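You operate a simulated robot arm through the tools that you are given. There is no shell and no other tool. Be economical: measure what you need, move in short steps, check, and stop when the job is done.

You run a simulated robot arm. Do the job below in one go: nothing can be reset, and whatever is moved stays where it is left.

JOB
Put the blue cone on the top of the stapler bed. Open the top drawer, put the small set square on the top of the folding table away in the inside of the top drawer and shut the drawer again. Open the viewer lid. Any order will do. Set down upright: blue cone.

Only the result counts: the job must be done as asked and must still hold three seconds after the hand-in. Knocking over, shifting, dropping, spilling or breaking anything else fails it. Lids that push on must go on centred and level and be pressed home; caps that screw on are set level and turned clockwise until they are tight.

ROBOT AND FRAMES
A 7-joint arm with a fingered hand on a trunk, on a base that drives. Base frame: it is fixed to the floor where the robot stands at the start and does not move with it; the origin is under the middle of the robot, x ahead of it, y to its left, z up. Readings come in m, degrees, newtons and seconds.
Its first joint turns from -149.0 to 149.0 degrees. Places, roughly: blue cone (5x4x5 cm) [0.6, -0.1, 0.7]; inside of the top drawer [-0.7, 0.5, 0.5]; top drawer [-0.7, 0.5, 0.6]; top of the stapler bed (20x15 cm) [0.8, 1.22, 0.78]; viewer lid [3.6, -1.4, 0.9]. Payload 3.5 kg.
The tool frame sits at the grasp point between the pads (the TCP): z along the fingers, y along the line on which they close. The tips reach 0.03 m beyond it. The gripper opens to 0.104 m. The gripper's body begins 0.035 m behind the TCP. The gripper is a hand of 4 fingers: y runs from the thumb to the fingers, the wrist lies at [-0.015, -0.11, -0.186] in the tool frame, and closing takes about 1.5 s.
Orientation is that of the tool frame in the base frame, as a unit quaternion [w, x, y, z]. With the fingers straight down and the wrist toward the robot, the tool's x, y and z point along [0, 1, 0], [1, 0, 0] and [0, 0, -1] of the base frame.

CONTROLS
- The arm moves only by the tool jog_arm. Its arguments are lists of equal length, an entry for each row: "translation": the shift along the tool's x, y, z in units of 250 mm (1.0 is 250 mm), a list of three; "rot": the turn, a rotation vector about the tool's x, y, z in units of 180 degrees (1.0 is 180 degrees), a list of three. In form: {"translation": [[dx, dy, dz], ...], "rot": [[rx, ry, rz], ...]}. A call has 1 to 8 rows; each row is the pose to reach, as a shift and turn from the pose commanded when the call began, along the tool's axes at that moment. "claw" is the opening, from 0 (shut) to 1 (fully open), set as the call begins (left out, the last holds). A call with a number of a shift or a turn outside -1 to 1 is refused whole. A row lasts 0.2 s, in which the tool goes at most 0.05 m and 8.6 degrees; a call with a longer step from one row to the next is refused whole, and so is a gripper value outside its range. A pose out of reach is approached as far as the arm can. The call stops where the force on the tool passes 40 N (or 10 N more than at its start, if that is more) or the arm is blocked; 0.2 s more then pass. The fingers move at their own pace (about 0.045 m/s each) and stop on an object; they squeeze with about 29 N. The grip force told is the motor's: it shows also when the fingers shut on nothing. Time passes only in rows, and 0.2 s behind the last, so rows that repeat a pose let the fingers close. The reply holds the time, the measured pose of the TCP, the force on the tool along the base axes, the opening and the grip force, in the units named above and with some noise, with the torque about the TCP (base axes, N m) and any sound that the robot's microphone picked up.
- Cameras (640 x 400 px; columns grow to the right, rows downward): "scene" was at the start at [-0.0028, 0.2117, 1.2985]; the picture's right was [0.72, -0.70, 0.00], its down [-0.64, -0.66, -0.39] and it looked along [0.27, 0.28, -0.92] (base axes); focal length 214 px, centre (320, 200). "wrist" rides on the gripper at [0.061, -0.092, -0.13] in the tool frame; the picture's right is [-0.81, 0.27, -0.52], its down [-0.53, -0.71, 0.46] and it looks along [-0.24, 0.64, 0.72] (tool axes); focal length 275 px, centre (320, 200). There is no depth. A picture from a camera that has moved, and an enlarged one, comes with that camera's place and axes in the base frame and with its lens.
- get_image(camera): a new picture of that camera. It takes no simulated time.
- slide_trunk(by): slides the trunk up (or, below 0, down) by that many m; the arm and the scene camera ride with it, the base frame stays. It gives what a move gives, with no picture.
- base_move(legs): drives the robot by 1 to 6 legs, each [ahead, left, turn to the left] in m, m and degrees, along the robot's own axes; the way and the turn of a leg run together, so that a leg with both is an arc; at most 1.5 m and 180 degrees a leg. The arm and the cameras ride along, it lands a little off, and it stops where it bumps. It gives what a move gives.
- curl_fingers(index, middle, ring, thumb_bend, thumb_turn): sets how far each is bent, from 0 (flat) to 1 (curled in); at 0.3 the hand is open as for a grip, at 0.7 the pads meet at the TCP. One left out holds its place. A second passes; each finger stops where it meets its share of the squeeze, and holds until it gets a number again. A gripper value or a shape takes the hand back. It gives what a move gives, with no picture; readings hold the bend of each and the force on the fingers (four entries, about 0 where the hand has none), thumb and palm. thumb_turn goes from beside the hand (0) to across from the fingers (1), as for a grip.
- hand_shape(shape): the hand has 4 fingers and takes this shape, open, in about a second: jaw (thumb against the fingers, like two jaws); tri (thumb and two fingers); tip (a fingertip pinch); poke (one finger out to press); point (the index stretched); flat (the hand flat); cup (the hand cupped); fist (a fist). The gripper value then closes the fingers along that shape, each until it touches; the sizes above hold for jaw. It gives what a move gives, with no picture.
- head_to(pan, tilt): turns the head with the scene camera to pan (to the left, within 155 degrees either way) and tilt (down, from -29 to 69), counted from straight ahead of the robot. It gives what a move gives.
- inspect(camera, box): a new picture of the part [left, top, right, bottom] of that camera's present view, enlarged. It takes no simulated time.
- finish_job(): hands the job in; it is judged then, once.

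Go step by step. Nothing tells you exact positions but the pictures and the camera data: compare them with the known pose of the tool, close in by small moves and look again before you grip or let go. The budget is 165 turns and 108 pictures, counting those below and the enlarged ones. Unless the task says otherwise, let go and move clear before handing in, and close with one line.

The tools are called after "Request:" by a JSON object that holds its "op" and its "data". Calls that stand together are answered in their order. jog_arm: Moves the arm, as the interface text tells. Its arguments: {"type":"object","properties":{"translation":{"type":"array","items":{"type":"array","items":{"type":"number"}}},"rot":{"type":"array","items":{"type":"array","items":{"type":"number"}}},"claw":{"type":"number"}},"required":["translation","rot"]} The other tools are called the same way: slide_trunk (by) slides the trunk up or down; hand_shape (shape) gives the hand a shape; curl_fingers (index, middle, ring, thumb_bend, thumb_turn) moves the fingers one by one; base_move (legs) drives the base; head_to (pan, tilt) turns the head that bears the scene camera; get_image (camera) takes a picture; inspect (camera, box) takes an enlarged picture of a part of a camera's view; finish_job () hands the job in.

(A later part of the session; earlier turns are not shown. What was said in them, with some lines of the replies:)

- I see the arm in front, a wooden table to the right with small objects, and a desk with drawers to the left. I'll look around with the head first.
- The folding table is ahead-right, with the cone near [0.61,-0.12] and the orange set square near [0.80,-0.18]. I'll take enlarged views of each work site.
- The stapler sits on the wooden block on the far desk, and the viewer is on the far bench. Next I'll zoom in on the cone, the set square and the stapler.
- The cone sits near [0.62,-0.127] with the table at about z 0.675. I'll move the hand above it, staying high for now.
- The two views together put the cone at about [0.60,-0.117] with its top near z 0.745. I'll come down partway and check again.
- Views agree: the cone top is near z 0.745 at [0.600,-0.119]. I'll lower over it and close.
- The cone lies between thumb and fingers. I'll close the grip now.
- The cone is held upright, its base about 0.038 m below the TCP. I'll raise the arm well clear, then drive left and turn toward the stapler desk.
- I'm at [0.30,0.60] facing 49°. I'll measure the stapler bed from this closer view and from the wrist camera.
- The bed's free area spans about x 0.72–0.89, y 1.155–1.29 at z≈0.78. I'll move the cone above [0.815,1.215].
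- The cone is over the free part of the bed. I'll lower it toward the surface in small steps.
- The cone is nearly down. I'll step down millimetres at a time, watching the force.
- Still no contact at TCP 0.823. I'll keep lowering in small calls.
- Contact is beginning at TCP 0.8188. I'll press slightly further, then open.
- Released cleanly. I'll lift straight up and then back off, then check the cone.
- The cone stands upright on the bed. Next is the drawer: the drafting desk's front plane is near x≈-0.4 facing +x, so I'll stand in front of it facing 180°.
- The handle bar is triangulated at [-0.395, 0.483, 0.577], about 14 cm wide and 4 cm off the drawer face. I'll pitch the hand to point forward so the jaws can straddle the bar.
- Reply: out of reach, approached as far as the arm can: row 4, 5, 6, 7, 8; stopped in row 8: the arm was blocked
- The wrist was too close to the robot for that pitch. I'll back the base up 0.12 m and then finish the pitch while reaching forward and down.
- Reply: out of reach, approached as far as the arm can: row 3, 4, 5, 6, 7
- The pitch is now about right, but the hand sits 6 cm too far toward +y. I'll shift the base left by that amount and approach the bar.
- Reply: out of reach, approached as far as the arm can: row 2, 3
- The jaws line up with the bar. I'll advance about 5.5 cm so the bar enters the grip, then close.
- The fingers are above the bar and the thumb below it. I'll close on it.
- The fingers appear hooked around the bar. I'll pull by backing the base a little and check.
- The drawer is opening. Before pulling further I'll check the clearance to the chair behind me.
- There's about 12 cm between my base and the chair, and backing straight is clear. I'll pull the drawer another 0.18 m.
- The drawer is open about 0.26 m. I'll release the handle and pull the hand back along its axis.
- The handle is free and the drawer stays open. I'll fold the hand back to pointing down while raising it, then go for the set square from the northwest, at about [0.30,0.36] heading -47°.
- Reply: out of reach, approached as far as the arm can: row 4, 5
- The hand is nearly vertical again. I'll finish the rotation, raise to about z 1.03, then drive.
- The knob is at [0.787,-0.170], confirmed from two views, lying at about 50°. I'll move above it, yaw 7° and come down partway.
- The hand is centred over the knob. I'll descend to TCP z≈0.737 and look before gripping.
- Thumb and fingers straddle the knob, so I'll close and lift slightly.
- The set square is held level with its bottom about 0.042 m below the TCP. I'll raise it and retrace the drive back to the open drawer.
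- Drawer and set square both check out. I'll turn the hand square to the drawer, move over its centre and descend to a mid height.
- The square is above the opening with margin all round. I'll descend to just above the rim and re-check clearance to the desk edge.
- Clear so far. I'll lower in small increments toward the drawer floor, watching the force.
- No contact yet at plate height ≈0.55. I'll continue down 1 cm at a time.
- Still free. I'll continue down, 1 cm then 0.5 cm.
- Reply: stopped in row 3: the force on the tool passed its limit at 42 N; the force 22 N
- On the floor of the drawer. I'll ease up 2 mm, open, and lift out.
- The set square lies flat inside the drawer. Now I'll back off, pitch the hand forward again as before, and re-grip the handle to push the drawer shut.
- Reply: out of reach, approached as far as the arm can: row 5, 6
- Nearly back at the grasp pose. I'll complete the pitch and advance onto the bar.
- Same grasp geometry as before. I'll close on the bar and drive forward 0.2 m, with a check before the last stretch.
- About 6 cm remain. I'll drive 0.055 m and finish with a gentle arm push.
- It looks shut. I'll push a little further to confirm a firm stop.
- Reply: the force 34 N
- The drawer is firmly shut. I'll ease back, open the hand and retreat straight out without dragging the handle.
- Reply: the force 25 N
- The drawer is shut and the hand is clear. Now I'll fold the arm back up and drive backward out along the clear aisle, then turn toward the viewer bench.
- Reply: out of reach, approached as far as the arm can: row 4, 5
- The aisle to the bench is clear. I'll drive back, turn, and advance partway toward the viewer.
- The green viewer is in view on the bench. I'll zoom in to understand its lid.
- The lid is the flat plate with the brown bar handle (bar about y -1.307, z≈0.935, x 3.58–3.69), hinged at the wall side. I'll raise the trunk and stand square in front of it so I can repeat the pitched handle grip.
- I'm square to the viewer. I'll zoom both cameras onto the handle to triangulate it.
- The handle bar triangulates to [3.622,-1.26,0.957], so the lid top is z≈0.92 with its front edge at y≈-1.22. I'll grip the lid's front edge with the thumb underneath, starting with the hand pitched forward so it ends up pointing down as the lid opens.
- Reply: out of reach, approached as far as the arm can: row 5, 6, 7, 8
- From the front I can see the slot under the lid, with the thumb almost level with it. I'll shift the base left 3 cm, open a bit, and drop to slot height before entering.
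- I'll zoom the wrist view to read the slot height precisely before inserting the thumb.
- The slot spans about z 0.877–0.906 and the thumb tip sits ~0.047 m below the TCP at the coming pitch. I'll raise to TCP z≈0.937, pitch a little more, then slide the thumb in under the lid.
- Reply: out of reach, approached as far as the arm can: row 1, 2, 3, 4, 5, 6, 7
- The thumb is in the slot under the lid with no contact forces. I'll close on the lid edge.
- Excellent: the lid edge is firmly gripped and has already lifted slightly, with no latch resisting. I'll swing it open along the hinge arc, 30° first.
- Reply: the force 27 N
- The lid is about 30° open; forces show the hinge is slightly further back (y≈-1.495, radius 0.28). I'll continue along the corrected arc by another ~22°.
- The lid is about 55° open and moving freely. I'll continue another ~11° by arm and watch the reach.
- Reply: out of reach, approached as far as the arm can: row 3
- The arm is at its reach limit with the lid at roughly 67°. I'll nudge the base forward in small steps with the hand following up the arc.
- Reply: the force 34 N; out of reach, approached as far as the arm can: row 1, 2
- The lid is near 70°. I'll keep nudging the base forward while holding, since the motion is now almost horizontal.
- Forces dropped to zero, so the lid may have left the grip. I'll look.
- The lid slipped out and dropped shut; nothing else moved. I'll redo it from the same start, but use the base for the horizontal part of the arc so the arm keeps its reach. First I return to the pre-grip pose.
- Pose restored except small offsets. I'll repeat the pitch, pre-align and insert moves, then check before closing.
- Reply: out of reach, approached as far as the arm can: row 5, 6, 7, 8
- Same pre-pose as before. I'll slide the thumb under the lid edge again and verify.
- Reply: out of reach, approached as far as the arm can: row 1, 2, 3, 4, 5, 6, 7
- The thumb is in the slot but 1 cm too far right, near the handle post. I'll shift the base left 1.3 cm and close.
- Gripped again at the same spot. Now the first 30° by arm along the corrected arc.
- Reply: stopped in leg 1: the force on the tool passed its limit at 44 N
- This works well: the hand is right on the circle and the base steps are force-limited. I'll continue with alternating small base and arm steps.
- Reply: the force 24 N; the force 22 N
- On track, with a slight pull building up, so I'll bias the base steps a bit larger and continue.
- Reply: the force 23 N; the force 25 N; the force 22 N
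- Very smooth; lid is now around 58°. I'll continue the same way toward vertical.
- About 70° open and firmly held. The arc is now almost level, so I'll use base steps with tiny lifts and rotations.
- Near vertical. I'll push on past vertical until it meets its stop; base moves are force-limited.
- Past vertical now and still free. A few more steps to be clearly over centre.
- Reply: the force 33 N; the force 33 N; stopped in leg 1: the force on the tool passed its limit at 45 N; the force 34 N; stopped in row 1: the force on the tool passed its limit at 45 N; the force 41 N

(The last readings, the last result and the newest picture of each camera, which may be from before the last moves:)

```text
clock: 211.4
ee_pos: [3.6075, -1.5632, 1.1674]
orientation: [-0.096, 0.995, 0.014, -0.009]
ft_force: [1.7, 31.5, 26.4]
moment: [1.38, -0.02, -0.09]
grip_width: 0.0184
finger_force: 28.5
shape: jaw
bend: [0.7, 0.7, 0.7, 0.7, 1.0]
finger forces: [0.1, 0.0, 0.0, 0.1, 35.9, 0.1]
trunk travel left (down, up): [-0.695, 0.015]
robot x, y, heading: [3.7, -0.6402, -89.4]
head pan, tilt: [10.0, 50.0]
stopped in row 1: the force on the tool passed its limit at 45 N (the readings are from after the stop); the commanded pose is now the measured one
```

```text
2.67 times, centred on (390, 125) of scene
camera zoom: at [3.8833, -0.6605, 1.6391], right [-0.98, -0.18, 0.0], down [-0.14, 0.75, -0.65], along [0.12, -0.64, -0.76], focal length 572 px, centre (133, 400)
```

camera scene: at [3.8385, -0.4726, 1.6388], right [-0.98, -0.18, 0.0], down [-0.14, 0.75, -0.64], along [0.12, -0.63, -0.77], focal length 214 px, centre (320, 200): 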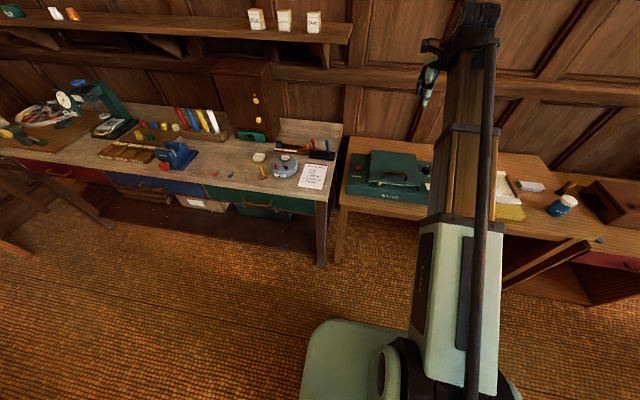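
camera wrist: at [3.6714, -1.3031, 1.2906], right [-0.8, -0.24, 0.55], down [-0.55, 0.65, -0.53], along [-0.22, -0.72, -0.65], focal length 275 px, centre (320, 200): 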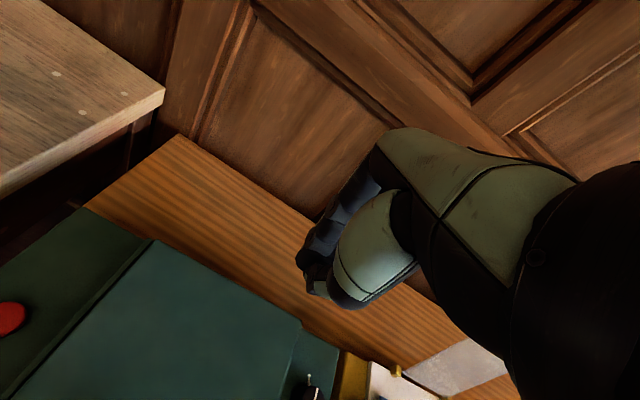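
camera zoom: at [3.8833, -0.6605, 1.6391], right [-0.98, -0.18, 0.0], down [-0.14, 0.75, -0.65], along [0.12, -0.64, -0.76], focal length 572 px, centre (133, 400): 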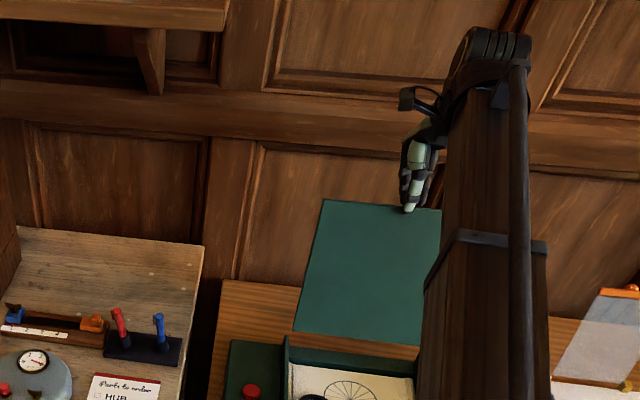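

The lid has hit its stop at about 100° open. I'll open the hand and lift straight out along the tool axis.

Request:
{"op": "jog_arm", "data": {"translation": [[0, 0, 0], [0, 0, 0], [0, 0, 0], [0, 0, 0], [0, 0, 0]], "rot": [[0, 0, 0], [0, 0, 0], [0, 0, 0], [0, 0, 0], [0, 0, 0]], "claw": 0.6}}

Request:
{"op": "jog_arm", "data": {"translation": [[0, 0, -0.08], [0, 0, -0.16], [0, 0, -0.28], [0, 0, -0.4]], "rot": [[0, 0, 0], [0, 0, 0], [0, 0, 0], [0, 0, 0]]}}

Request:
{"op": "inspect", "data": {"camera": "scene", "box": [320, 30, 460, 200]}}

```text
clock: 212.6
ee_pos: [3.6062, -1.571, 1.1629]
orientation: [-0.098, 0.995, 0.014, -0.009]
ft_force: [0.7, 4.6, 1.9]
moment: [0.17, 0.0, -0.02]
grip_width: 0.0676
finger_force: 0.0
shape: jaw
bend: [0.29, 0.41, 0.37, 0.6, 0.99]
finger forces: [0.0, 0.0, 0.0, 0.0, 5.1, 0.0]
trunk travel left (down, up): [-0.695, 0.015]
robot x, y, heading: [3.6959, -0.6404, -90.0]
head pan, tilt: [10.0, 50.0]
```

```text
clock: 213.6
ee_pos: [3.61, -1.5907, 1.2604]
orientation: [-0.097, 0.995, 0.015, -0.009]
ft_force: [-1.1, 0.8, 0.3]
moment: [0.0, 0.02, 0.0]
grip_width: 0.0628
finger_force: 0.1
shape: jaw
bend: [0.29, 0.41, 0.37, 0.64, 1.0]
finger forces: [0.0, 0.0, 0.0, 0.0, 0.0, 0.0]
trunk travel left (down, up): [-0.695, 0.015]
robot x, y, heading: [3.6952, -0.6424, -89.5]
head pan, tilt: [10.0, 50.0]
```

```text
2.35 times, centred on (390, 115) of scene
camera zoom: at [3.8828, -0.6683, 1.6387], right [-0.98, -0.18, 0.0], down [-0.14, 0.75, -0.64], along [0.12, -0.63, -0.77], focal length 505 px, centre (155, 400)
```

zoom: 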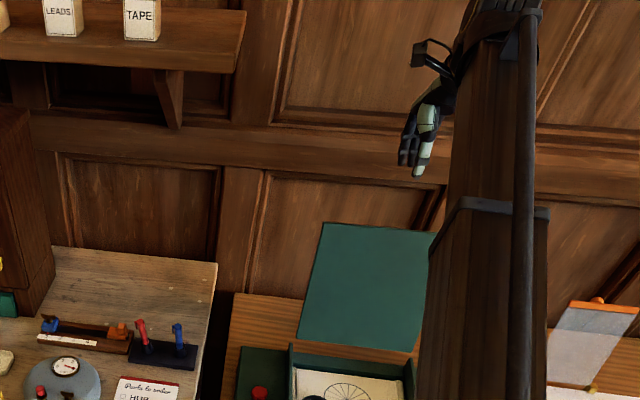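

The lid stays open with the hand clear. I'll rise a little more, back the base away, and do a last check.

Request:
{"op": "jog_arm", "data": {"translation": [[0, 0, -0.12], [0, 0, -0.2]], "rot": [[0, 0, 0], [0, 0, 0]]}}

Request:
{"op": "base_move", "data": {"legs": [[-0.4, 0, 0]]}}

Request:
{"op": "get_image", "data": {"camera": "scene"}}

```text
clock: 214.2
ee_pos: [3.6134, -1.5762, 1.2999]
orientation: [-0.097, 0.995, 0.014, -0.009]
ft_force: [-0.1, 0.0, 0.3]
moment: [0.0, 0.01, 0.04]
grip_width: 0.0628
finger_force: 0.1
shape: jaw
bend: [0.29, 0.41, 0.37, 0.64, 1.0]
finger forces: [0.0, 0.0, 0.1, 0.1, 0.1, 0.0]
out of reach, approached as far as the arm can: row 1, 2
trunk travel left (down, up): [-0.695, 0.015]
robot x, y, heading: [3.6989, -0.6386, -89.6]
head pan, tilt: [10.0, 50.0]
```

```text
clock: 216.7
ee_pos: [3.6129, -1.1742, 1.3003]
orientation: [-0.097, 0.995, 0.016, -0.01]
ft_force: [-0.1, 0.2, 0.1]
moment: [-0.02, 0.01, 0.0]
grip_width: 0.0625
finger_force: 0.1
shape: jaw
bend: [0.29, 0.41, 0.37, 0.64, 1.0]
finger forces: [0.0, 0.0, 0.0, 0.1, 0.0, 0.0]
trunk travel left (down, up): [-0.695, 0.015]
robot x, y, heading: [3.6963, -0.2376, -89.4]
head pan, tilt: [10.0, 50.0]
```

```text
6 pictures are left
camera scene: at [3.8796, -0.2658, 1.6388], right [-0.98, -0.18, 0.0], down [-0.14, 0.75, -0.64], along [0.12, -0.63, -0.77], focal length 214 px, centre (320, 200)
```

scene: 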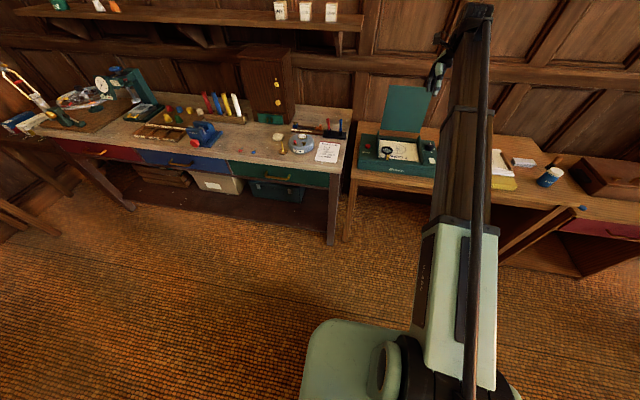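

The viewer lid stands open on its own and nothing around it has moved. The cone is upright on the stapler bed and the set square is in the shut drawer, so I'm handing in.

Request:
{"op": "finish_job", "data": {}}

```text
The job is handed in.
```

I've handed the job in: the blue cone is upright on the stapler bed, the small set square is in the shut top drawer, and the viewer lid is open. On the first try the lid slipped from the hand at about 70° and fell shut. The second try took it to its stop, and it was still open when I backed away.
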